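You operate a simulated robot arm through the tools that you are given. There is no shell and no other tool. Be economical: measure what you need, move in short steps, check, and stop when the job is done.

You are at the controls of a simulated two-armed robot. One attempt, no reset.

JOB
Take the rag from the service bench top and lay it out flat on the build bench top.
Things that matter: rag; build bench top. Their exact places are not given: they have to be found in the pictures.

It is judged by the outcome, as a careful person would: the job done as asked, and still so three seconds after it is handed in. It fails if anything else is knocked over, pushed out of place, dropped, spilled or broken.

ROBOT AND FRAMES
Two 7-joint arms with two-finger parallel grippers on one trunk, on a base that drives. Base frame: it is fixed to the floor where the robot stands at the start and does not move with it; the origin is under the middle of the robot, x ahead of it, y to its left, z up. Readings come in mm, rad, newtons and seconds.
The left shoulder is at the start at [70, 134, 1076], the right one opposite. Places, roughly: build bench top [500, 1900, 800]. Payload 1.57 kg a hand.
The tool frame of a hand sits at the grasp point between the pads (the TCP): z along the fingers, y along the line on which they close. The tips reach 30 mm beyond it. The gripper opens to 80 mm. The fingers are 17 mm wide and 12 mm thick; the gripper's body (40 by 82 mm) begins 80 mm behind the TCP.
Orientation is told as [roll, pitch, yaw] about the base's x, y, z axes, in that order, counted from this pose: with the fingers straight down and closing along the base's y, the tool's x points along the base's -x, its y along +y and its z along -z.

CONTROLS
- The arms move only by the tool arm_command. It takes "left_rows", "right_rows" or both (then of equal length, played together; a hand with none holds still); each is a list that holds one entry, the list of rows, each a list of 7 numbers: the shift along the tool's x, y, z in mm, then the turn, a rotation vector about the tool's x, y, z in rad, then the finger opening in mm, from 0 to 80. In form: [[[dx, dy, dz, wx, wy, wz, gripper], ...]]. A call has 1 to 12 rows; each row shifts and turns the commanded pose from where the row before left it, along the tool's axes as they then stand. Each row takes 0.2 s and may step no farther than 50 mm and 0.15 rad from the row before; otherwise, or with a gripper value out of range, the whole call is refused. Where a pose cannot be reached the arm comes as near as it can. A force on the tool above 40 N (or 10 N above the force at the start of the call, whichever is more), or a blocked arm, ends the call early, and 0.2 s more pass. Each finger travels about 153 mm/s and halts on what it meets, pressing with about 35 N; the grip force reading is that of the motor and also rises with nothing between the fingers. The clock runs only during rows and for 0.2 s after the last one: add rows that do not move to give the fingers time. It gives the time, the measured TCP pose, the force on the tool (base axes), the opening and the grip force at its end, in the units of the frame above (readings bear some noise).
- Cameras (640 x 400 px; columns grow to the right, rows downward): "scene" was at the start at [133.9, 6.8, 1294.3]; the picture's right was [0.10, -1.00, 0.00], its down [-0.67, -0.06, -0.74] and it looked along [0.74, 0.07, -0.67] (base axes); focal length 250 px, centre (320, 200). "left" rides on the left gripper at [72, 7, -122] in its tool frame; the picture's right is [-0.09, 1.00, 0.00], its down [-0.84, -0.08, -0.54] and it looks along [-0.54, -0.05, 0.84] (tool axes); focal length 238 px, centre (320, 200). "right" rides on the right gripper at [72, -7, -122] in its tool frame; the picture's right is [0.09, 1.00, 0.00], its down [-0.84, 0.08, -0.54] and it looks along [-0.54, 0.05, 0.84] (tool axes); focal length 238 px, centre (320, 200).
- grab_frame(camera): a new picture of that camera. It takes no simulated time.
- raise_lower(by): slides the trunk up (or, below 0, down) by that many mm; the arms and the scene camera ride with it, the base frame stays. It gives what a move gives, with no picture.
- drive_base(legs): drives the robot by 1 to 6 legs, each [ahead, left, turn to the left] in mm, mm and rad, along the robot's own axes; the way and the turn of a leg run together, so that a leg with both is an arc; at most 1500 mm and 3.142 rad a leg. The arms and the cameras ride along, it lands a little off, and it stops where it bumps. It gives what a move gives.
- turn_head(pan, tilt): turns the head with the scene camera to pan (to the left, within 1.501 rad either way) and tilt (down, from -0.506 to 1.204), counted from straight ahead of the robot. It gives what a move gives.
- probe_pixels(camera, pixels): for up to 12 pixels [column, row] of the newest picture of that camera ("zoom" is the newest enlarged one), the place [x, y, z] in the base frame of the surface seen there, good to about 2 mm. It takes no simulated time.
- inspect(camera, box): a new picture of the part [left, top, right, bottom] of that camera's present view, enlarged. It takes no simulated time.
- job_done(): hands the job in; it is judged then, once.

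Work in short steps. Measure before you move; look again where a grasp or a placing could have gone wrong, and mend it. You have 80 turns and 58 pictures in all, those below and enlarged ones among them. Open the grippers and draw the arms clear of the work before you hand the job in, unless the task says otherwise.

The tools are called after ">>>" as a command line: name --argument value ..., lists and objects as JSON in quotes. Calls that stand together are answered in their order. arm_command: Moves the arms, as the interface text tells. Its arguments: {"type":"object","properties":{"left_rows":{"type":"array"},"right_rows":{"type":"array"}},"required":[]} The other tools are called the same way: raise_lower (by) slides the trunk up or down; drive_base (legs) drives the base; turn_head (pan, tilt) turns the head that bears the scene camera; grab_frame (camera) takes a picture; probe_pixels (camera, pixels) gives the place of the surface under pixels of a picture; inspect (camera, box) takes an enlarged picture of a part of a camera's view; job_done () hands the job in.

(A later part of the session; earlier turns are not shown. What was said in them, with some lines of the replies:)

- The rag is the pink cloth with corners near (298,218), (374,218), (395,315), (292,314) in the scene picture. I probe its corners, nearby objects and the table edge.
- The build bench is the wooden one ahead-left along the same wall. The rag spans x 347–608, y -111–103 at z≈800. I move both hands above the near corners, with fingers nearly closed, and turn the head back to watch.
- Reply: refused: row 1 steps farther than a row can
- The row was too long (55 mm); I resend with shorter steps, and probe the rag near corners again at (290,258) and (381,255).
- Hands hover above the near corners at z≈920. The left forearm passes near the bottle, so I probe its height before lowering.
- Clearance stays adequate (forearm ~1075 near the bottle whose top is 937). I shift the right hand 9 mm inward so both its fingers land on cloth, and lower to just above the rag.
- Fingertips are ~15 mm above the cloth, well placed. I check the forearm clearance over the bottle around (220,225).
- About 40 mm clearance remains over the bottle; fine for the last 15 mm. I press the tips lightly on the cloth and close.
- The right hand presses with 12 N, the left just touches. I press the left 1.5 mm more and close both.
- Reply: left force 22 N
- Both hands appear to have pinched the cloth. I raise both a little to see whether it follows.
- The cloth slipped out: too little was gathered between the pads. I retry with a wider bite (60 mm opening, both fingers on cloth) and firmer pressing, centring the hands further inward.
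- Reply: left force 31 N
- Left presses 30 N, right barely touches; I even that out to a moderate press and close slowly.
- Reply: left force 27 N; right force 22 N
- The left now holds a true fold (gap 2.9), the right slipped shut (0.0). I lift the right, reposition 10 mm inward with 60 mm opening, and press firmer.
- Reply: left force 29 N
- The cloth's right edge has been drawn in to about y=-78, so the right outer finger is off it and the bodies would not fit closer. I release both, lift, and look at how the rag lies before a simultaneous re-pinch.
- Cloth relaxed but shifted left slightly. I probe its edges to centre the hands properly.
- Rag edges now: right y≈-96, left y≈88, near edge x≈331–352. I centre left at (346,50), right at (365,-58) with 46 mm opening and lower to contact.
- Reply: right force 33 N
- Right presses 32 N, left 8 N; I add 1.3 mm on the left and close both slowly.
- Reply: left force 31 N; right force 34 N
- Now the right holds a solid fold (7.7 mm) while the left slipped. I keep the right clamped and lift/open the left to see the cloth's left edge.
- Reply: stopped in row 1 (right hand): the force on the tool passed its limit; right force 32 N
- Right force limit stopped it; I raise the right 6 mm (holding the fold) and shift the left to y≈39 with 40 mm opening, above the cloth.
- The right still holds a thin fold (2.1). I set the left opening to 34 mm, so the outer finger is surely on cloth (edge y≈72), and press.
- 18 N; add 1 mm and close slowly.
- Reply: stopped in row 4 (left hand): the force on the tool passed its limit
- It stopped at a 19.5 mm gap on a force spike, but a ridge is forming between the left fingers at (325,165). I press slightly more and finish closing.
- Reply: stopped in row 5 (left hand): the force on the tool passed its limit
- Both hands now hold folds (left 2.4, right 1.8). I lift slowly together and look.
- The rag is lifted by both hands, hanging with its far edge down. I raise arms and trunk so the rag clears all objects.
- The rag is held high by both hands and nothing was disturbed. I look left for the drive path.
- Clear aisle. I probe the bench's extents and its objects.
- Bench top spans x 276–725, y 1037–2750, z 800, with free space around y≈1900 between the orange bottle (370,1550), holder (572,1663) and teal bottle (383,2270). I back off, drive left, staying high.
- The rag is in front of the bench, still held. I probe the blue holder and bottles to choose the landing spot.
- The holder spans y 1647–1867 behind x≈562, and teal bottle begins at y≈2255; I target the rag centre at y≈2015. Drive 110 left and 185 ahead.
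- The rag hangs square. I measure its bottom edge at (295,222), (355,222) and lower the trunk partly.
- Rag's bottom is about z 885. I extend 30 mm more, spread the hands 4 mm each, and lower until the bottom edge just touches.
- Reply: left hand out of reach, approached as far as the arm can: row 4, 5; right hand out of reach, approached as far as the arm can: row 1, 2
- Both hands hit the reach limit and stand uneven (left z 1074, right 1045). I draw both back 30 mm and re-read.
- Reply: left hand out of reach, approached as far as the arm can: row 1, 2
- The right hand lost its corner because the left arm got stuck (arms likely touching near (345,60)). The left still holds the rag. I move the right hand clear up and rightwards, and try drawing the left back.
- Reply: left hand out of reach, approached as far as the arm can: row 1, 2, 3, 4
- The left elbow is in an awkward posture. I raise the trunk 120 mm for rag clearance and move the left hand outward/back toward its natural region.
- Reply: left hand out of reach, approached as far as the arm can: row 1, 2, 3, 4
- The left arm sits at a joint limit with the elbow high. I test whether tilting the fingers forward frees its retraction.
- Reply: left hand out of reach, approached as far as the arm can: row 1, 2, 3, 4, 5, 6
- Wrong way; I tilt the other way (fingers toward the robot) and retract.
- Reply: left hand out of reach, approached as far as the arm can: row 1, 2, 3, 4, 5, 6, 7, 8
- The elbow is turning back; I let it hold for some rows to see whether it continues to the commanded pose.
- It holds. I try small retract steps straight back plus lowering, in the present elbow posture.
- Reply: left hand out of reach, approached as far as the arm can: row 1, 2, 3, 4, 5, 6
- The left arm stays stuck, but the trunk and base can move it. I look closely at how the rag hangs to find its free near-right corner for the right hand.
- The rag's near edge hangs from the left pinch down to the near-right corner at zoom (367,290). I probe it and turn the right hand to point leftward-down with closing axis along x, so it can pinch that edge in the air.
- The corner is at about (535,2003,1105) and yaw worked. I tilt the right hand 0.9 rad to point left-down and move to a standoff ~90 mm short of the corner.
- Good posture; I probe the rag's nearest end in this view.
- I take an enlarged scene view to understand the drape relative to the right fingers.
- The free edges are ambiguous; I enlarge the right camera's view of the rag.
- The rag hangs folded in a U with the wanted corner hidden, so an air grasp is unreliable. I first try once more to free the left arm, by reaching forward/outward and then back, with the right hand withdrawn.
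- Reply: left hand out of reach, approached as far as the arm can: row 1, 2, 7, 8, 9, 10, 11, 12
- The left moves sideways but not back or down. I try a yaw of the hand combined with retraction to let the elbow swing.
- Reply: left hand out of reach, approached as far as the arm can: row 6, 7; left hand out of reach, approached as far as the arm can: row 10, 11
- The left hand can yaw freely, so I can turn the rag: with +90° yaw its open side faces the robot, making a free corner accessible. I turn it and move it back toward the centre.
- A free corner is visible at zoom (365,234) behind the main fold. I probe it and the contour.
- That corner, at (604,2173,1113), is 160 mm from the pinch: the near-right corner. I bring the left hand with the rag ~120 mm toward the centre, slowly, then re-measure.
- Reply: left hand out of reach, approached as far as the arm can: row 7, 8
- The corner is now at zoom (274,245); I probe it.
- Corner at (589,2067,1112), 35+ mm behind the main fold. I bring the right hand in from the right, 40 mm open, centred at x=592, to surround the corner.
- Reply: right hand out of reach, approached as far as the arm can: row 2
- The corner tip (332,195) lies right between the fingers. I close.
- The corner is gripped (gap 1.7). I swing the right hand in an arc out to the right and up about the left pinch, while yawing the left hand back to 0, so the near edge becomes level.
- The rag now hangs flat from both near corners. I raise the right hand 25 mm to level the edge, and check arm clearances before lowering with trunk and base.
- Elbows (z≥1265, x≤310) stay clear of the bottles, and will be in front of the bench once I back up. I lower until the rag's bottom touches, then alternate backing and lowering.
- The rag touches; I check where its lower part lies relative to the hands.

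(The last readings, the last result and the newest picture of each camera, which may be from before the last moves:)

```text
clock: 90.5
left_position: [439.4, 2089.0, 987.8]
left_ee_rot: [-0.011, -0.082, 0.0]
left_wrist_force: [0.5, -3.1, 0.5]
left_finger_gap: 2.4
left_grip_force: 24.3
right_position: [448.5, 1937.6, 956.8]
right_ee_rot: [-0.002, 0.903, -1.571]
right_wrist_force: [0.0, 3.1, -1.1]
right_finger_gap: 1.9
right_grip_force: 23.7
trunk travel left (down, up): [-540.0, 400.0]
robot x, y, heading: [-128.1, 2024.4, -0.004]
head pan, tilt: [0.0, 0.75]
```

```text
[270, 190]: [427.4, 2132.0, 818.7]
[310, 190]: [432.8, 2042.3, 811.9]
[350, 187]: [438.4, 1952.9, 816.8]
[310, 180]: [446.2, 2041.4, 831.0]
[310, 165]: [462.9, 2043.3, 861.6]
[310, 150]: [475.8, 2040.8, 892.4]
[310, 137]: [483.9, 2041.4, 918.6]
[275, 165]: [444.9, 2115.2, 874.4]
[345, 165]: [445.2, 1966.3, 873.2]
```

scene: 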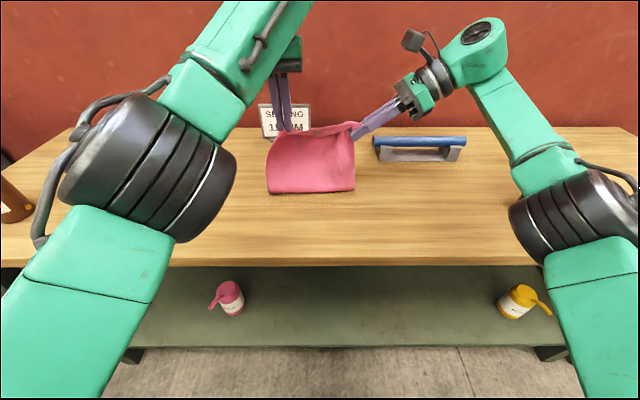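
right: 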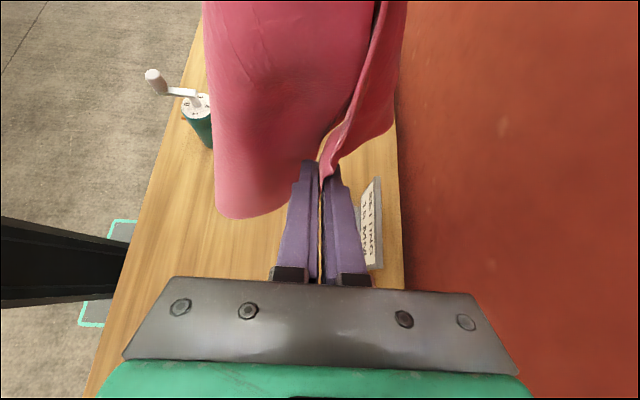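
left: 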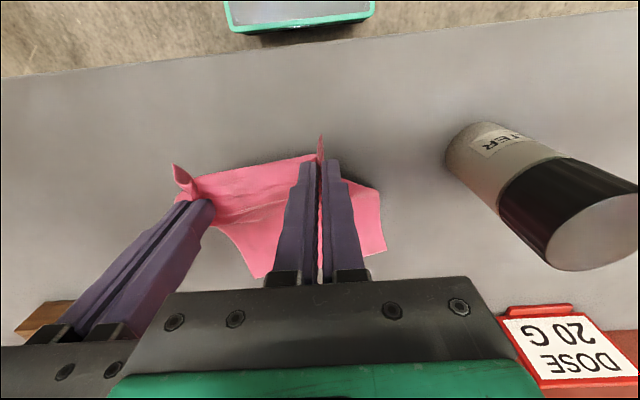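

The bend at (432,812) has its tail trailing toward +x, so the rag is laying the right way, sliding a bit. I continue in finer steps, ending with the hands at x≈335.

>>> drive_base --legs '[[-40, 0, 0]]'

>>> raise_lower --by -40

>>> drive_base --legs '[[-30, 0, 0]]'

>>> raise_lower --by -40

>>> drive_base --legs '[[-20, 0, 0]]'

>>> raise_lower --by -35

>>> grab_frame --camera "scene"

```text
clock: 91.4
left_position: [400.3, 2087.8, 986.0]
left_ee_rot: [-0.011, -0.08, 0.0]
left_wrist_force: [0.0, -3.0, 0.5]
left_finger_gap: 2.5
left_grip_force: 23.8
right_position: [409.9, 1936.6, 956.7]
right_ee_rot: [-0.004, 0.903, -1.576]
right_wrist_force: [-0.9, 2.7, -0.8]
right_finger_gap: 1.9
right_grip_force: 23.5
trunk travel left (down, up): [-540.0, 400.0]
robot x, y, heading: [-168.5, 2022.3, -0.001]
head pan, tilt: [0.0, 0.75]
```

```text
clock: 92.2
left_position: [400.3, 2089.4, 946.6]
left_ee_rot: [-0.01, -0.082, 0.0]
left_wrist_force: [1.0, -2.3, -0.2]
left_finger_gap: 2.7
left_grip_force: 24.0
right_position: [408.6, 1939.2, 917.6]
right_ee_rot: [0.0, 0.903, -1.573]
right_wrist_force: [-0.4, 3.1, 0.0]
right_finger_gap: 2.0
right_grip_force: 23.6
trunk travel left (down, up): [-500.0, 440.0]
robot x, y, heading: [-169.4, 2023.9, -0.006]
head pan, tilt: [0.0, 0.75]
```

```text
clock: 93.0
left_position: [370.5, 2089.1, 947.1]
left_ee_rot: [-0.012, -0.081, 0.0]
left_wrist_force: [0.0, -3.0, -0.2]
left_finger_gap: 2.3
left_grip_force: 24.1
right_position: [379.3, 1937.6, 917.6]
right_ee_rot: [-0.001, 0.902, -1.574]
right_wrist_force: [-1.1, 3.3, -0.2]
right_finger_gap: 2.0
right_grip_force: 22.8
trunk travel left (down, up): [-500.0, 440.0]
robot x, y, heading: [-199.5, 2025.4, -0.004]
head pan, tilt: [0.0, 0.75]
```

```text
clock: 93.9
left_position: [369.2, 2087.4, 907.0]
left_ee_rot: [-0.01, -0.083, -0.001]
left_wrist_force: [0.8, -2.4, 0.9]
left_finger_gap: 2.3
left_grip_force: 24.6
right_position: [379.3, 1937.4, 877.2]
right_ee_rot: [0.0, 0.903, -1.574]
right_wrist_force: [0.1, 3.0, -1.3]
right_finger_gap: 1.8
right_grip_force: 24.3
trunk travel left (down, up): [-460.0, 480.0]
robot x, y, heading: [-199.8, 2024.8, -0.004]
head pan, tilt: [0.0, 0.75]
```

```text
clock: 94.7
left_position: [351.0, 2088.5, 907.4]
left_ee_rot: [-0.012, -0.08, 0.0]
left_wrist_force: [0.1, -3.0, 0.0]
left_finger_gap: 2.3
left_grip_force: 23.6
right_position: [359.7, 1938.6, 876.2]
right_ee_rot: [-0.001, 0.902, -1.574]
right_wrist_force: [-1.0, 4.1, -0.6]
right_finger_gap: 2.2
right_grip_force: 23.8
trunk travel left (down, up): [-460.0, 480.0]
robot x, y, heading: [-216.7, 2026.0, 0.002]
head pan, tilt: [0.0, 0.75]
```

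```text
clock: 95.5
left_position: [349.8, 2088.8, 872.2]
left_ee_rot: [-0.011, -0.082, 0.001]
left_wrist_force: [-0.2, -2.3, 1.1]
left_finger_gap: 2.6
left_grip_force: 24.2
right_position: [359.7, 1937.9, 842.5]
right_ee_rot: [0.0, 0.903, -1.574]
right_wrist_force: [-0.2, 2.9, -0.8]
right_finger_gap: 1.8
right_grip_force: 22.8
trunk travel left (down, up): [-425.0, 515.0]
robot x, y, heading: [-216.6, 2025.7, -0.005]
head pan, tilt: [0.0, 0.75]
```

```text
3 pictures are left
```

scene: 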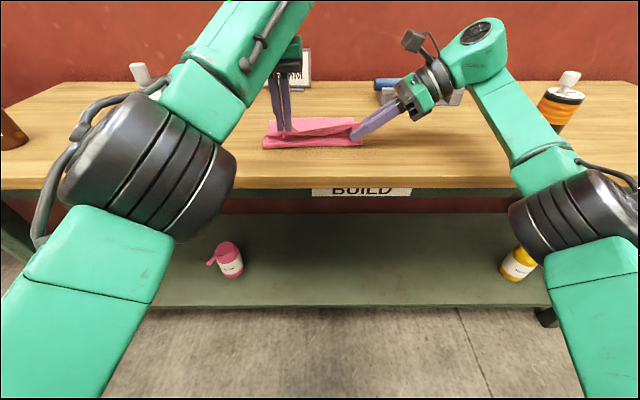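

>>> probe_pixels --camera "scene" --pixels '[[265, 146], [310, 146], [355, 143], [310, 138], [310, 130], [310, 123], [275, 135], [270, 122], [345, 122], [310, 119]]'

```text
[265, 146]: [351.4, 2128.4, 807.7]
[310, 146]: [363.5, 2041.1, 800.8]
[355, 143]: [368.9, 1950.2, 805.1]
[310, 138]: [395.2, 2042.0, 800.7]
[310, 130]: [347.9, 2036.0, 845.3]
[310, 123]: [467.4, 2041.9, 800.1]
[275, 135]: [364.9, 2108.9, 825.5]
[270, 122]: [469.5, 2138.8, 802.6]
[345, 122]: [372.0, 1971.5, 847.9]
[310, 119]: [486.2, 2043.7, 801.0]
```

The rag now lies along +x on the table with only the pinched edge raised. I drag back 22 mm to straighten, lower until the right tips nearly touch, then release and withdraw the right hand.

>>> drive_base --legs '[[-22, 0, 0]]'

>>> raise_lower --by -13

>>> arm_command --right_rows '[[[0, 0, 0, 0, 0, 0, 10], [0, 0, 0, 0, 0, 0, 24], [0, 0, 0, 0, 0, 0, 24], [0, 0, -20, 0, 0, 0, 24], [0, 0, -30, 0, 0, 0, 24], [0, 0, -40, 0, 0, 0, 24], [0, 0, -40, 0, 0, 0, 24], [20, 0, -20, 0, 0, 0, 24], [30, 0, 0, 0, 0, 0, 24], [0, 0, 0, 0, 0, 0, 24]]]'

```text
clock: 96.2
left_position: [328.9, 2089.8, 870.8]
left_ee_rot: [-0.01, -0.081, 0.0]
left_wrist_force: [-0.4, -2.9, 1.1]
left_finger_gap: 2.6
left_grip_force: 23.9
right_position: [338.5, 1939.1, 840.5]
right_ee_rot: [0.0, 0.902, -1.571]
right_wrist_force: [-0.4, 3.6, -0.1]
right_finger_gap: 1.8
right_grip_force: 23.6
trunk travel left (down, up): [-425.0, 515.0]
robot x, y, heading: [-238.8, 2024.8, -0.001]
head pan, tilt: [0.0, 0.75]
```

```text
clock: 96.9
left_position: [329.9, 2089.9, 858.6]
left_ee_rot: [-0.01, -0.083, 0.001]
left_wrist_force: [0.2, -3.2, 0.3]
left_finger_gap: 2.5
left_grip_force: 23.6
right_position: [337.5, 1938.7, 828.2]
right_ee_rot: [0.0, 0.903, -1.573]
right_wrist_force: [-1.6, 2.4, -1.0]
right_finger_gap: 1.9
right_grip_force: 23.5
trunk travel left (down, up): [-412.0, 528.0]
robot x, y, heading: [-237.8, 2026.0, -0.001]
head pan, tilt: [0.0, 0.75]
```

```text
clock: 99.1
left_position: [329.0, 2090.1, 858.4]
left_ee_rot: [-0.011, -0.079, 0.001]
left_wrist_force: [-0.5, -0.5, -0.2]
left_finger_gap: 2.5
left_grip_force: 23.8
right_position: [334.8, 1916.2, 889.2]
right_ee_rot: [0.03, 0.893, -1.532]
right_wrist_force: [-0.3, -0.4, -0.1]
right_finger_gap: 24.0
right_grip_force: 0.0
right hand out of reach, approached as far as the arm can: row 6, 7, 8, 9
trunk travel left (down, up): [-412.0, 528.0]
robot x, y, heading: [-238.5, 2028.2, -0.008]
head pan, tilt: [0.0, 0.75]
```

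Right is free and 60 mm up. I lower 25 mm so the left tips rest near the table, open the left to spread its gather, and raise the trunk away.

>>> raise_lower --by -25

>>> arm_command --left_rows '[[[0, 0, 0, 0, 0, 0, 8], [0, 0, 0, 0, 0, 0, 16], [0, 0, 0, 0, 0, 0, 24], [0, 0, 0, 0, 0, 0, 34], [0, 0, 0, 0, 0, 0, 40], [0, 0, 0, 0, 0, 0, 40], [0, 0, 0, 0, 0, 0, 40]]]'

>>> raise_lower --by 250

>>> grab_frame --camera "scene"

```text
clock: 99.8
left_position: [329.0, 2089.5, 833.4]
left_ee_rot: [-0.01, -0.081, 0.0]
left_wrist_force: [0.2, 0.2, 1.8]
left_finger_gap: 2.8
left_grip_force: 23.8
right_position: [333.3, 1917.4, 865.6]
right_ee_rot: [0.03, 0.894, -1.531]
right_wrist_force: [0.5, -0.1, -0.1]
right_finger_gap: 24.0
right_grip_force: 0.1
trunk travel left (down, up): [-387.0, 553.0]
robot x, y, heading: [-235.3, 2025.4, -0.0]
head pan, tilt: [0.0, 0.75]
```

```text
clock: 101.4
left_position: [329.7, 2089.0, 832.8]
left_ee_rot: [-0.011, -0.081, 0.0]
left_wrist_force: [-0.4, 0.1, -0.4]
left_finger_gap: 39.9
left_grip_force: 0.0
right_position: [335.1, 1916.4, 863.0]
right_ee_rot: [0.031, 0.894, -1.53]
right_wrist_force: [0.3, -0.1, 0.3]
right_finger_gap: 24.0
right_grip_force: 0.0
trunk travel left (down, up): [-387.0, 553.0]
robot x, y, heading: [-239.5, 2029.0, -0.002]
head pan, tilt: [0.0, 0.75]
```

```text
clock: 104.0
left_position: [329.1, 2088.4, 1084.3]
left_ee_rot: [-0.01, -0.081, 0.001]
left_wrist_force: [0.3, 0.0, -0.8]
left_finger_gap: 40.1
left_grip_force: 0.0
right_position: [334.0, 1917.4, 1115.1]
right_ee_rot: [0.03, 0.893, -1.531]
right_wrist_force: [-0.3, -0.3, -0.7]
right_finger_gap: 24.2
right_grip_force: 0.1
trunk travel left (down, up): [-637.0, 303.0]
robot x, y, heading: [-239.5, 2027.0, -0.007]
head pan, tilt: [0.0, 0.75]
```

```text
2 pictures are left
```

scene: 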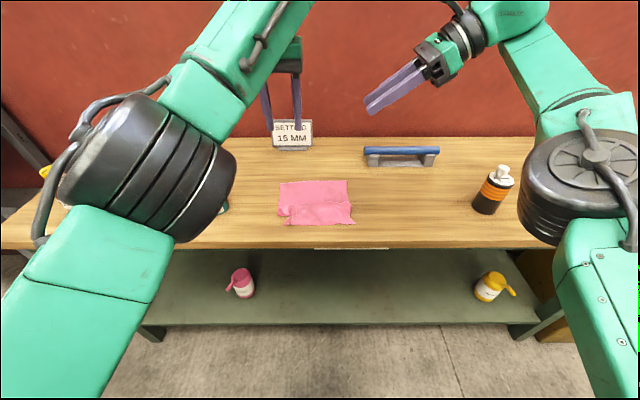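

The rag lies on the bench with a possible crease near its near edge. I enlarge and measure.

>>> inspect --camera "scene" --box '[260, 165, 372, 235]'

>>> probe_pixels --camera "zoom" --pixels '[[125, 105], [500, 92], [510, 210], [530, 330], [150, 335], [110, 260], [320, 205], [320, 230], [320, 320], [200, 230], [420, 220], [320, 150]]'

```text
5.71 times, centred on (316, 200) of scene
```

zoom: 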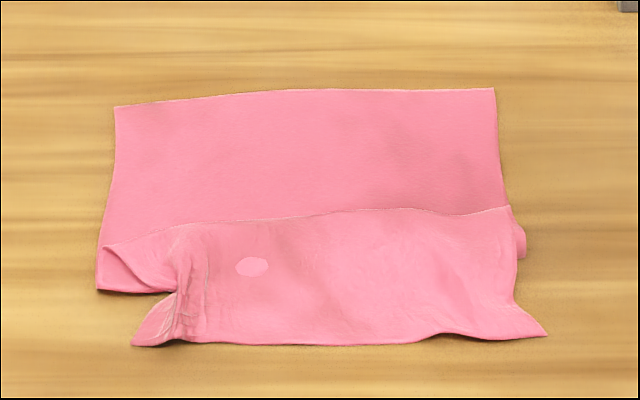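

```text
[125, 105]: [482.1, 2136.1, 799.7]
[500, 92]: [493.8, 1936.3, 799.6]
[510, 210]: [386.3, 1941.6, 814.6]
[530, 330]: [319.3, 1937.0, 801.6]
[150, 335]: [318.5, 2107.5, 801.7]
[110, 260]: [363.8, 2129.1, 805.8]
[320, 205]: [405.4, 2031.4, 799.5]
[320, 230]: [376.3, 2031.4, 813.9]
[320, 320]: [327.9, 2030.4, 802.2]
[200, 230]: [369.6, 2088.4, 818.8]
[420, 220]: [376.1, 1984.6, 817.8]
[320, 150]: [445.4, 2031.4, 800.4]
```

The rag has a Z-fold in its near part (top layer x 320–388 over the rest). I'll fix it by pressing the right fingertips on the far single layer and dragging it forward, unrolling the fold. First I turn the right hand back to pointing straight down, at height.

>>> arm_command --right_rows '[[[0, -15, 0, 0, -0.15, 0, 40], [0, -15, 0, 0, -0.15, 0, 40], [0, -15, 0, 0, -0.15, 0, 40], [0, -15, 0, 0, -0.15, 0, 40], [0, -15, 0, 0, -0.15, 0, 40], [0, -15, 0, 0, -0.143, 0, 40], [0, 0, 0, 0, 0, 0, 40]]]'

>>> arm_command --right_rows '[[[0, 0, 0, 0, 0, -0.14, 40], [0, 0, 0, 0, 0, -0.14, 40], [0, 0, 0, 0, 0, -0.14, 40], [0, 0, 0, 0, 0, -0.14, 40], [0, 0, 0, 0, 0, -0.14, 40], [0, 0, 0, 0, 0, -0.14, 40], [0, 0, 0, 0, 0, -0.14, 40], [0, 0, 0, 0, 0, -0.14, 40], [0, 0, 0, 0, 0, -0.14, 40], [0, 0, 0, 0, 0, -0.14, 40], [0, 0, 0, 0, 0, -0.13, 40], [0, 0, 0, 0, 0, 0, 80]]]'

```text
clock: 105.5
left_position: [329.5, 2089.2, 1081.5]
left_ee_rot: [-0.012, -0.08, -0.001]
left_wrist_force: [0.3, -1.4, 0.3]
left_finger_gap: 39.9
left_grip_force: 0.0
right_position: [243.9, 1914.7, 1112.3]
right_ee_rot: [0.019, -0.001, -1.555]
right_wrist_force: [-0.9, 0.5, -0.2]
right_finger_gap: 39.7
right_grip_force: 0.1
trunk travel left (down, up): [-637.0, 303.0]
robot x, y, heading: [-241.0, 2024.2, -0.009]
head pan, tilt: [0.0, 0.75]
```

```text
clock: 108.2
left_position: [328.9, 2089.7, 1082.6]
left_ee_rot: [-0.01, -0.081, 0.0]
left_wrist_force: [0.0, 0.5, 0.5]
left_finger_gap: 40.3
left_grip_force: 0.0
right_position: [245.2, 1915.9, 1111.9]
right_ee_rot: [0.002, -0.019, -0.023]
right_wrist_force: [0.6, 0.9, -0.2]
right_finger_gap: 79.9
right_grip_force: 0.1
trunk travel left (down, up): [-637.0, 303.0]
robot x, y, heading: [-234.9, 2027.2, -0.004]
head pan, tilt: [0.0, 0.75]
```

The right hand is upright again. I drive so it stands above the rag's far part, with the left hand kept high, and lower toward (462,2035).

>>> drive_base --legs '[[163, 74, 0.004]]'

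>>> raise_lower --by -103

>>> arm_command --right_rows '[[[-15, 13, 30, 0, 0.019, 0, 80], [-15, 13, 30, 0, 0, 0, 80], [-20, 14, 30, 0, 0, 0, 80], [0, 0, 30, 0, 0, 0, 80], [0, 0, 20, 0, 0, 0, 80], [0, 0, 0, 0, 0, 0, 80]]]'

```text
clock: 109.7
left_position: [491.3, 2163.7, 1084.8]
left_ee_rot: [-0.013, -0.082, 0.002]
left_wrist_force: [0.2, -0.5, 0.0]
left_finger_gap: 39.9
left_grip_force: 0.1
right_position: [407.4, 1990.3, 1114.0]
right_ee_rot: [0.001, -0.02, -0.022]
right_wrist_force: [0.4, -0.3, 0.2]
right_finger_gap: 79.8
right_grip_force: 0.1
trunk travel left (down, up): [-637.0, 303.0]
robot x, y, heading: [-78.1, 2097.6, 0.004]
head pan, tilt: [0.0, 0.75]
```

```text
clock: 111.0
left_position: [492.2, 2163.7, 981.7]
left_ee_rot: [-0.008, -0.083, 0.001]
left_wrist_force: [-0.9, 0.2, 0.4]
left_finger_gap: 40.1
left_grip_force: 0.0
right_position: [407.4, 1988.8, 1009.2]
right_ee_rot: [0.003, -0.018, -0.022]
right_wrist_force: [-0.7, -0.2, -0.1]
right_finger_gap: 80.0
right_grip_force: 0.1
trunk travel left (down, up): [-534.0, 406.0]
robot x, y, heading: [-74.1, 2097.6, -0.002]
head pan, tilt: [0.0, 0.75]
```

```text
clock: 112.4
left_position: [491.2, 2162.4, 980.8]
left_ee_rot: [-0.01, -0.082, 0.002]
left_wrist_force: [0.9, 0.5, -0.9]
left_finger_gap: 40.1
left_grip_force: 0.0
right_position: [459.4, 2028.5, 869.5]
right_ee_rot: [0.003, 0.0, -0.023]
right_wrist_force: [-0.6, -0.3, 0.8]
right_finger_gap: 80.0
right_grip_force: 0.0
trunk travel left (down, up): [-534.0, 406.0]
robot x, y, heading: [-76.6, 2096.2, -0.001]
head pan, tilt: [0.0, 0.75]
```

At (459,2028,869), fine. I lower to contact with a moderate press.

>>> arm_command --right_rows '[[[0, 0, 20, 0, 0, 0, 80], [0, 0, 15, 0, 0, 0, 80], [0, 0, 4, 0, 0, 0, 80], [0, 0, 0.7, 0, 0, 0, 80], [0, 0, 0, 0, 0, 0, 80]]]'

```text
clock: 113.6
left_position: [491.7, 2163.7, 980.3]
left_ee_rot: [-0.01, -0.081, 0.001]
left_wrist_force: [-0.4, 0.0, -0.2]
left_finger_gap: 39.8
left_grip_force: 0.0
right_position: [459.4, 2029.3, 831.5]
right_ee_rot: [0.002, -0.002, -0.022]
right_wrist_force: [2.3, -1.1, 7.9]
right_finger_gap: 79.9
right_grip_force: 0.1
trunk travel left (down, up): [-534.0, 406.0]
robot x, y, heading: [-76.2, 2099.7, -0.003]
head pan, tilt: [0.0, 0.75]
```

8 N; I press 0.6 mm more and drag forward 75 mm with the base, then lift the hand.

>>> arm_command --right_rows '[[[0, 0, 0.6, 0, 0, 0, 80], [0, 0, 0, 0, 0, 0, 80]]]'

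>>> drive_base --legs '[[75, 0, 0]]'

>>> arm_command --right_rows '[[[0, 0, -10, 0, 0, 0, 80], [0, 0, -30, 0, 0, 0, 80], [0, 0, -40, 0, 0, 0, 80], [0, 0, -40, 0, 0, 0, 80], [0, -40, 0, 0, 0, 0, 80], [0, -40, 0, 0, 0, 0, 80], [0, -40, 0, 0, 0, 0, 80], [0, 0, 0, 0, 0, 0, 80]]]'

```text
clock: 114.2
left_position: [491.4, 2163.5, 981.7]
left_ee_rot: [-0.011, -0.082, 0.0]
left_wrist_force: [-0.6, -0.4, -0.5]
left_finger_gap: 40.1
left_grip_force: 0.1
right_position: [459.0, 2029.0, 831.8]
right_ee_rot: [0.002, 0.0, -0.023]
right_wrist_force: [2.5, -0.8, 12.7]
right_finger_gap: 80.0
right_grip_force: 0.1
trunk travel left (down, up): [-534.0, 406.0]
robot x, y, heading: [-75.3, 2094.7, -0.0]
head pan, tilt: [0.0, 0.75]
```

```text
clock: 115.2
left_position: [565.7, 2162.8, 980.7]
left_ee_rot: [-0.009, -0.083, 0.001]
left_wrist_force: [-0.3, 0.0, -0.3]
left_finger_gap: 39.9
left_grip_force: 0.0
right_position: [534.4, 2027.5, 832.0]
right_ee_rot: [0.001, -0.001, -0.024]
right_wrist_force: [0.3, 0.0, 15.5]
right_finger_gap: 79.8
right_grip_force: 0.1
trunk travel left (down, up): [-534.0, 406.0]
robot x, y, heading: [1.3, 2097.6, -0.004]
head pan, tilt: [0.0, 0.75]
```

```text
clock: 117.0
left_position: [568.0, 2163.2, 981.1]
left_ee_rot: [-0.01, -0.081, 0.002]
left_wrist_force: [0.3, 0.1, -0.3]
left_finger_gap: 40.3
left_grip_force: 0.1
right_position: [532.3, 1909.4, 949.0]
right_ee_rot: [0.0, -0.001, -0.023]
right_wrist_force: [-0.1, -0.7, -0.2]
right_finger_gap: 79.9
right_grip_force: 0.1
trunk travel left (down, up): [-534.0, 406.0]
robot x, y, heading: [1.8, 2097.0, -0.005]
head pan, tilt: [0.0, 0.75]
```

I raise the trunk for an unobstructed view and use the last picture, enlarged around the rag.

>>> raise_lower --by 150

>>> turn_head --pan 0.0 --tilt 0.9

>>> inspect --camera "scene" --box '[230, 140, 450, 330]'

```text
clock: 118.8
left_position: [567.6, 2162.6, 1129.8]
left_ee_rot: [-0.01, -0.081, 0.001]
left_wrist_force: [0.3, 0.3, 0.0]
left_finger_gap: 40.1
left_grip_force: 0.1
right_position: [532.9, 1909.7, 1097.9]
right_ee_rot: [0.001, 0.0, -0.025]
right_wrist_force: [-0.4, 0.4, 0.3]
right_finger_gap: 79.9
right_grip_force: 0.1
trunk travel left (down, up): [-684.0, 256.0]
robot x, y, heading: [5.4, 2095.9, -0.001]
head pan, tilt: [0.0, 0.75]
```

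```text
clock: 119.5
left_position: [567.8, 2163.4, 1131.7]
left_ee_rot: [-0.01, -0.083, 0.001]
left_wrist_force: [-0.1, -0.2, 0.0]
left_finger_gap: 39.9
left_grip_force: 0.1
right_position: [533.0, 1910.7, 1098.9]
right_ee_rot: [0.002, 0.001, -0.025]
right_wrist_force: [0.1, 0.2, 0.0]
right_finger_gap: 80.1
right_grip_force: 0.1
trunk travel left (down, up): [-684.0, 256.0]
robot x, y, heading: [-0.7, 2096.3, -0.004]
head pan, tilt: [0.0, 0.901]
```

```text
2.11 times, centred on (340, 235) of scene
```

zoom: 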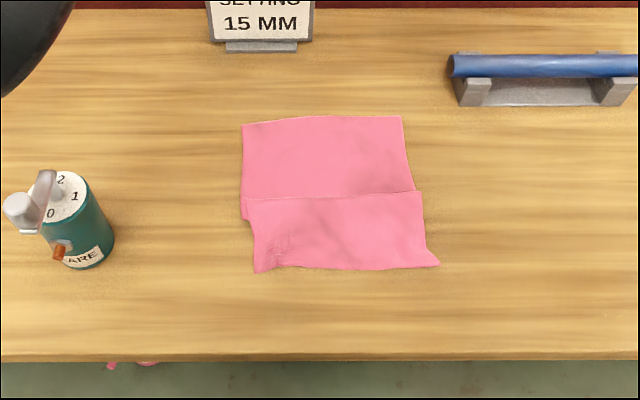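

The rag slid as a whole (gaining room in front), but the fold persists. I measure it to plan a held pull: left hand pressing the far part, right hand pulling the near layer.

>>> probe_pixels --camera "zoom" --pixels '[[245, 126], [399, 118], [412, 180], [243, 212], [250, 195], [330, 197], [415, 193], [255, 268], [345, 266], [436, 263], [330, 205], [80, 265]]'

```text
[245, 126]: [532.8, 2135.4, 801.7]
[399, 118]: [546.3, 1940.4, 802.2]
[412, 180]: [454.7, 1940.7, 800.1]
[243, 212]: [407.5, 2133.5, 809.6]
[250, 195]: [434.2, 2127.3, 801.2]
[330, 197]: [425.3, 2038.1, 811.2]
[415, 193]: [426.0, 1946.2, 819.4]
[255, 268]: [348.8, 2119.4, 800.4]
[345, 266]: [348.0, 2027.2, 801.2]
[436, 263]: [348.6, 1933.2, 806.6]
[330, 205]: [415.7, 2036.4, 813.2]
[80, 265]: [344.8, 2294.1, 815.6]
```

Near edge x≈348, ridge at 428, far edge ≈535–546: about 55 mm to pull out, ending at x≈293, still on the bench. I position both hands: left closed above (490,2111), right above the near layer at (362,1995).

>>> arm_command --left_rows '[[[0, 0, 0, 0, 0, 0, 20], [0, 0, 0, 0, 0, 0, 0], [0, 0, 0, 0, 0, 0, 0], [0, 0, 0, 0, 0, 0, 0], [0, 0, 0, 0, 0, 0, 0], [0, 0, 0, 0, 0, 0, 0]]]' --right_rows '[[[20, 20, -24, 0, 0, 0, 60], [20, 28, -24, 0, 0, 0.012, 60], [20, 30, -24, 0, 0, 0, 60], [20, 30, 0, 0, 0, 0, 60], [13, 29, 0, 0, 0, 0, 60], [0, 0, 0, 0, 0, 0, 60]]]'

>>> drive_base --legs '[[-77, -51, 0]]'

>>> raise_lower --by -270

```text
clock: 120.9
left_position: [568.4, 2162.2, 1131.3]
left_ee_rot: [-0.012, -0.083, 0.003]
left_wrist_force: [-0.3, -0.4, 0.1]
left_finger_gap: 0.0
left_grip_force: 21.4
right_position: [444.0, 2050.4, 1172.0]
right_ee_rot: [0.001, 0.001, -0.037]
right_wrist_force: [0.1, 0.0, -0.8]
right_finger_gap: 60.1
right_grip_force: 0.1
trunk travel left (down, up): [-684.0, 256.0]
robot x, y, heading: [2.0, 2097.8, -0.002]
head pan, tilt: [0.0, 0.901]
```

```text
clock: 122.0
left_position: [490.6, 2112.0, 1129.2]
left_ee_rot: [-0.012, -0.079, 0.003]
left_wrist_force: [-0.3, -0.9, 0.0]
left_finger_gap: 0.0
left_grip_force: 21.8
right_position: [366.6, 1999.5, 1171.4]
right_ee_rot: [0.0, 0.003, -0.036]
right_wrist_force: [0.2, -0.4, -0.8]
right_finger_gap: 60.1
right_grip_force: 0.1
trunk travel left (down, up): [-684.0, 256.0]
robot x, y, heading: [-78.2, 2046.0, -0.005]
head pan, tilt: [0.0, 0.901]
```

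```text
clock: 124.8
left_position: [489.2, 2112.2, 861.3]
left_ee_rot: [-0.009, -0.079, 0.004]
left_wrist_force: [0.1, -0.4, -1.4]
left_finger_gap: 0.0
left_grip_force: 21.3
right_position: [366.4, 1998.1, 900.9]
right_ee_rot: [0.002, -0.001, -0.034]
right_wrist_force: [0.9, 0.3, 0.5]
right_finger_gap: 60.0
right_grip_force: 0.1
trunk travel left (down, up): [-414.0, 526.0]
robot x, y, heading: [-77.3, 2044.6, -0.002]
head pan, tilt: [0.0, 0.901]
```

Both are in place. I lower the left to contact in small trunk steps.

>>> raise_lower --by -28.5

>>> raise_lower --by -1

```text
clock: 125.5
left_position: [489.1, 2111.7, 832.7]
left_ee_rot: [-0.011, -0.08, 0.005]
left_wrist_force: [-1.6, 0.0, 1.6]
left_finger_gap: 0.0
left_grip_force: 21.1
right_position: [365.0, 1999.6, 872.7]
right_ee_rot: [0.001, 0.0, -0.035]
right_wrist_force: [0.6, 0.5, -0.3]
right_finger_gap: 59.8
right_grip_force: 0.0
trunk travel left (down, up): [-385.0, 554.0]
robot x, y, heading: [-78.2, 2046.9, -0.004]
head pan, tilt: [0.0, 0.901]
```

```text
clock: 126.0
left_position: [489.0, 2112.8, 832.1]
left_ee_rot: [-0.011, -0.082, 0.002]
left_wrist_force: [1.0, 0.6, 5.7]
left_finger_gap: 0.2
left_grip_force: 21.3
right_position: [364.8, 1998.8, 872.6]
right_ee_rot: [0.003, 0.001, -0.035]
right_wrist_force: [-0.6, 0.7, 0.5]
right_finger_gap: 59.7
right_grip_force: 0.0
trunk travel left (down, up): [-384.0, 556.0]
robot x, y, heading: [-76.1, 2044.6, 0.003]
head pan, tilt: [0.0, 0.901]
```

Left presses 6 N; I press 1 mm more and bring the right tips down on the near layer.

>>> raise_lower --by -1

>>> arm_command --right_rows '[[[0, 0, 20, 0, 0, 0, 60], [0, 0, 14, 0, 0, 0, 60], [0, 0, 5, 0, 0, 0, 60], [0, 0, 1.5, 0, 0, 0, 60], [0, 0, 0, 0, 0, 0, 60]]]'

```text
clock: 126.5
left_position: [488.1, 2112.1, 831.4]
left_ee_rot: [-0.011, -0.085, 0.005]
left_wrist_force: [2.8, -0.1, 13.2]
left_finger_gap: 0.0
left_grip_force: 20.9
right_position: [366.3, 1997.9, 872.9]
right_ee_rot: [0.003, -0.004, -0.036]
right_wrist_force: [0.2, 0.1, 1.2]
right_finger_gap: 60.1
right_grip_force: 0.3
trunk travel left (down, up): [-383.0, 556.0]
robot x, y, heading: [-75.4, 2046.8, -0.0]
head pan, tilt: [0.0, 0.901]
```

```text
clock: 127.7
left_position: [488.3, 2111.3, 831.6]
left_ee_rot: [-0.011, -0.084, 0.003]
left_wrist_force: [4.9, 0.3, 17.5]
left_finger_gap: 0.0
left_grip_force: 21.1
right_position: [362.8, 1997.9, 832.9]
right_ee_rot: [0.001, -0.002, -0.034]
right_wrist_force: [0.8, -0.4, 4.2]
right_finger_gap: 60.0
right_grip_force: 0.0
trunk travel left (down, up): [-383.0, 556.0]
robot x, y, heading: [-76.7, 2046.9, -0.002]
head pan, tilt: [0.0, 0.901]
```

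Left holds with 17 N. I press the right 1 mm more and pull the near layer 56 mm toward the robot, slowly.

>>> arm_command --right_rows '[[[0, 0, 1, 0, 0, 0, 60], [5, 0, 0, 0, 0, 0, 60], [5, 0, 0, 0, 0, 0, 60], [5, 0, 0, 0, 0, 0, 60], [5, 0, 0, 0, 0, 0, 60], [5, 0, 0, 0, 0, 0, 60], [5, 0, 0, 0, 0, 0, 60], [5, 0, 0, 0, 0, 0, 60], [5, 0, 0, 0, 0, 0, 60], [5, 0, 0, 0, 0, 0, 60], [5, 0, 0, 0, 0, 0, 60], [6, 0, 0, 0, 0, 0, 60]]]'

```text
clock: 130.2
left_position: [487.4, 2112.3, 832.4]
left_ee_rot: [-0.012, -0.086, 0.002]
left_wrist_force: [-0.9, -0.5, 6.9]
left_finger_gap: 0.3
left_grip_force: 20.9
right_position: [312.5, 1999.6, 831.0]
right_ee_rot: [0.006, -0.008, -0.035]
right_wrist_force: [0.0, 0.2, 13.4]
right_finger_gap: 60.3
right_grip_force: 0.2
trunk travel left (down, up): [-383.0, 556.0]
robot x, y, heading: [-76.3, 2047.3, 0.007]
head pan, tilt: [0.0, 0.901]
stopped in row 12 (right hand): the force on the tool passed its limit (the readings are from after the stop); the commanded pose is now the measured one
```

The pull ended taut (force limit), so that half has unrolled. I repeat with the right hand shifted left (contact up to y≈2064) to take out the remaining fold on the left half.

>>> raise_lower --by -0.8

>>> arm_command --right_rows '[[[0, 0, -12, 0, 0, 0, 80], [-22, 12, 0, 0, 0, 0, 80], [0, 0, 0, 0, 0, 0, 80], [0, 0, 9, 0, 0, 0, 80], [0, 0, 3.2, 0, 0, 0, 80], [0, 0, 0, 0, 0, 0, 80]]]'

```text
clock: 130.7
left_position: [487.5, 2112.4, 831.5]
left_ee_rot: [-0.01, -0.087, 0.002]
left_wrist_force: [1.8, -0.1, 12.5]
left_finger_gap: 0.0
left_grip_force: 20.8
right_position: [312.0, 2000.1, 830.8]
right_ee_rot: [0.005, -0.009, -0.035]
right_wrist_force: [3.2, 0.7, 22.5]
right_finger_gap: 60.0
right_grip_force: 0.0
trunk travel left (down, up): [-383.0, 557.0]
robot x, y, heading: [-80.4, 2043.4, 0.004]
head pan, tilt: [0.0, 0.901]
```

```text
clock: 132.1
left_position: [485.7, 2111.4, 831.6]
left_ee_rot: [-0.011, -0.085, 0.002]
left_wrist_force: [5.6, 0.8, 22.1]
left_finger_gap: 0.0
left_grip_force: 21.6
right_position: [333.8, 2013.0, 830.9]
right_ee_rot: [0.006, -0.007, -0.034]
right_wrist_force: [4.8, -0.7, 18.3]
right_finger_gap: 79.9
right_grip_force: 0.2
trunk travel left (down, up): [-383.0, 557.0]
robot x, y, heading: [-78.3, 2045.5, -0.002]
head pan, tilt: [0.0, 0.901]
```

Both press ~20 N. I pull 27 mm slowly.

>>> arm_command --right_rows '[[[3, 0, -0.3, 0, 0, 0, 80], [4, 0, 0, 0, 0, 0, 80], [4, 0, 0, 0, 0, 0, 80], [4, 0, 0, 0, 0, 0, 80], [4, 0, 0, 0, 0, 0, 80], [4, 0, 0, 0, 0, 0, 80], [4, 0, 0, 0, 0, 0, 80], [0, 0, 0, 0, 0, 0, 80]]]'

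```text
clock: 133.9
left_position: [486.2, 2111.5, 832.0]
left_ee_rot: [-0.01, -0.084, 0.004]
left_wrist_force: [4.5, -1.4, 21.1]
left_finger_gap: 0.0
left_grip_force: 21.6
right_position: [305.4, 2012.8, 829.5]
right_ee_rot: [0.002, -0.008, -0.035]
right_wrist_force: [8.7, 0.6, 26.3]
right_finger_gap: 79.6
right_grip_force: 0.0
trunk travel left (down, up): [-383.0, 557.0]
robot x, y, heading: [-76.0, 2047.4, -0.005]
head pan, tilt: [0.0, 0.901]
```

The cloth resists taut (8.7 N), so the fold is pulled out; the two-finger pull moved the near layer as one sheet. I lift both hands straight up, open the grippers and back away.

>>> raise_lower --by 260

>>> arm_command --left_rows '[[[0, 0, 0, 0, 0, 0, 40], [0, 0, 0, 0, 0, 0, 80], [0, 0, 0, 0, 0, 0, 80]]]'

>>> drive_base --legs '[[-330, 0, 0]]'

```text
clock: 136.6
left_position: [488.9, 2111.6, 1088.8]
left_ee_rot: [-0.01, -0.082, 0.002]
left_wrist_force: [-0.5, 0.4, 0.0]
left_finger_gap: 0.0
left_grip_force: 21.5
right_position: [309.5, 2012.3, 1089.0]
right_ee_rot: [0.003, -0.002, -0.035]
right_wrist_force: [-0.3, 0.5, -0.1]
right_finger_gap: 80.1
right_grip_force: 0.0
trunk travel left (down, up): [-643.0, 297.0]
robot x, y, heading: [-74.7, 2044.0, -0.0]
head pan, tilt: [0.0, 0.901]
```

```text
clock: 137.4
left_position: [489.4, 2112.6, 1088.4]
left_ee_rot: [-0.009, -0.08, 0.003]
left_wrist_force: [-0.1, 0.5, 0.4]
left_finger_gap: 80.0
left_grip_force: 0.0
right_position: [309.2, 2013.0, 1089.5]
right_ee_rot: [0.003, -0.003, -0.035]
right_wrist_force: [1.1, 0.8, 0.4]
right_finger_gap: 80.1
right_grip_force: 0.1
trunk travel left (down, up): [-643.0, 297.0]
robot x, y, heading: [-78.7, 2045.4, -0.005]
head pan, tilt: [0.0, 0.901]
```

```text
clock: 139.6
left_position: [160.3, 2110.3, 1089.5]
left_ee_rot: [-0.01, -0.079, 0.001]
left_wrist_force: [0.0, 0.1, 0.3]
left_finger_gap: 80.2
left_grip_force: 0.1
right_position: [-19.8, 2011.5, 1089.2]
right_ee_rot: [0.005, 0.0, -0.038]
right_wrist_force: [0.6, 0.0, 1.0]
right_finger_gap: 79.9
right_grip_force: 0.0
trunk travel left (down, up): [-643.0, 297.0]
robot x, y, heading: [-407.5, 2047.8, -0.005]
head pan, tilt: [0.0, 0.901]
```

Arms are clear. I check whether any picture is still allowed to verify the rag.

>>> grab_frame --camera "scene"

>>> probe_pixels --camera "scene" --pixels '[[320, 100]]'

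```text
refused: no pictures are left
```

```text
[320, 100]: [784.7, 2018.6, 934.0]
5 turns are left
```

No pictures are left, the hands are open and clear of the bench; I hand the job in.

>>> job_done

```text
The job is handed in.
```

I moved the rag from the service bench to the build bench top and handed the job in, but I couldn't confirm by picture that it ended up flat. I had no pictures left by then.

- **Last picture:** it showed the rag on the bench with a fold still in the part nearest the robot.
- **After that:** I held the far part down and pulled the near layer towards the robot until the cloth went taut. I expect that took the fold out, but small wrinkles may remain near the left corner.
- **Other objects:** I saw nothing knocked over or moved in the pictures, and none of the later moves reported a bump.
- **Robot:** both grippers are open and the arms are backed clear of the bench.
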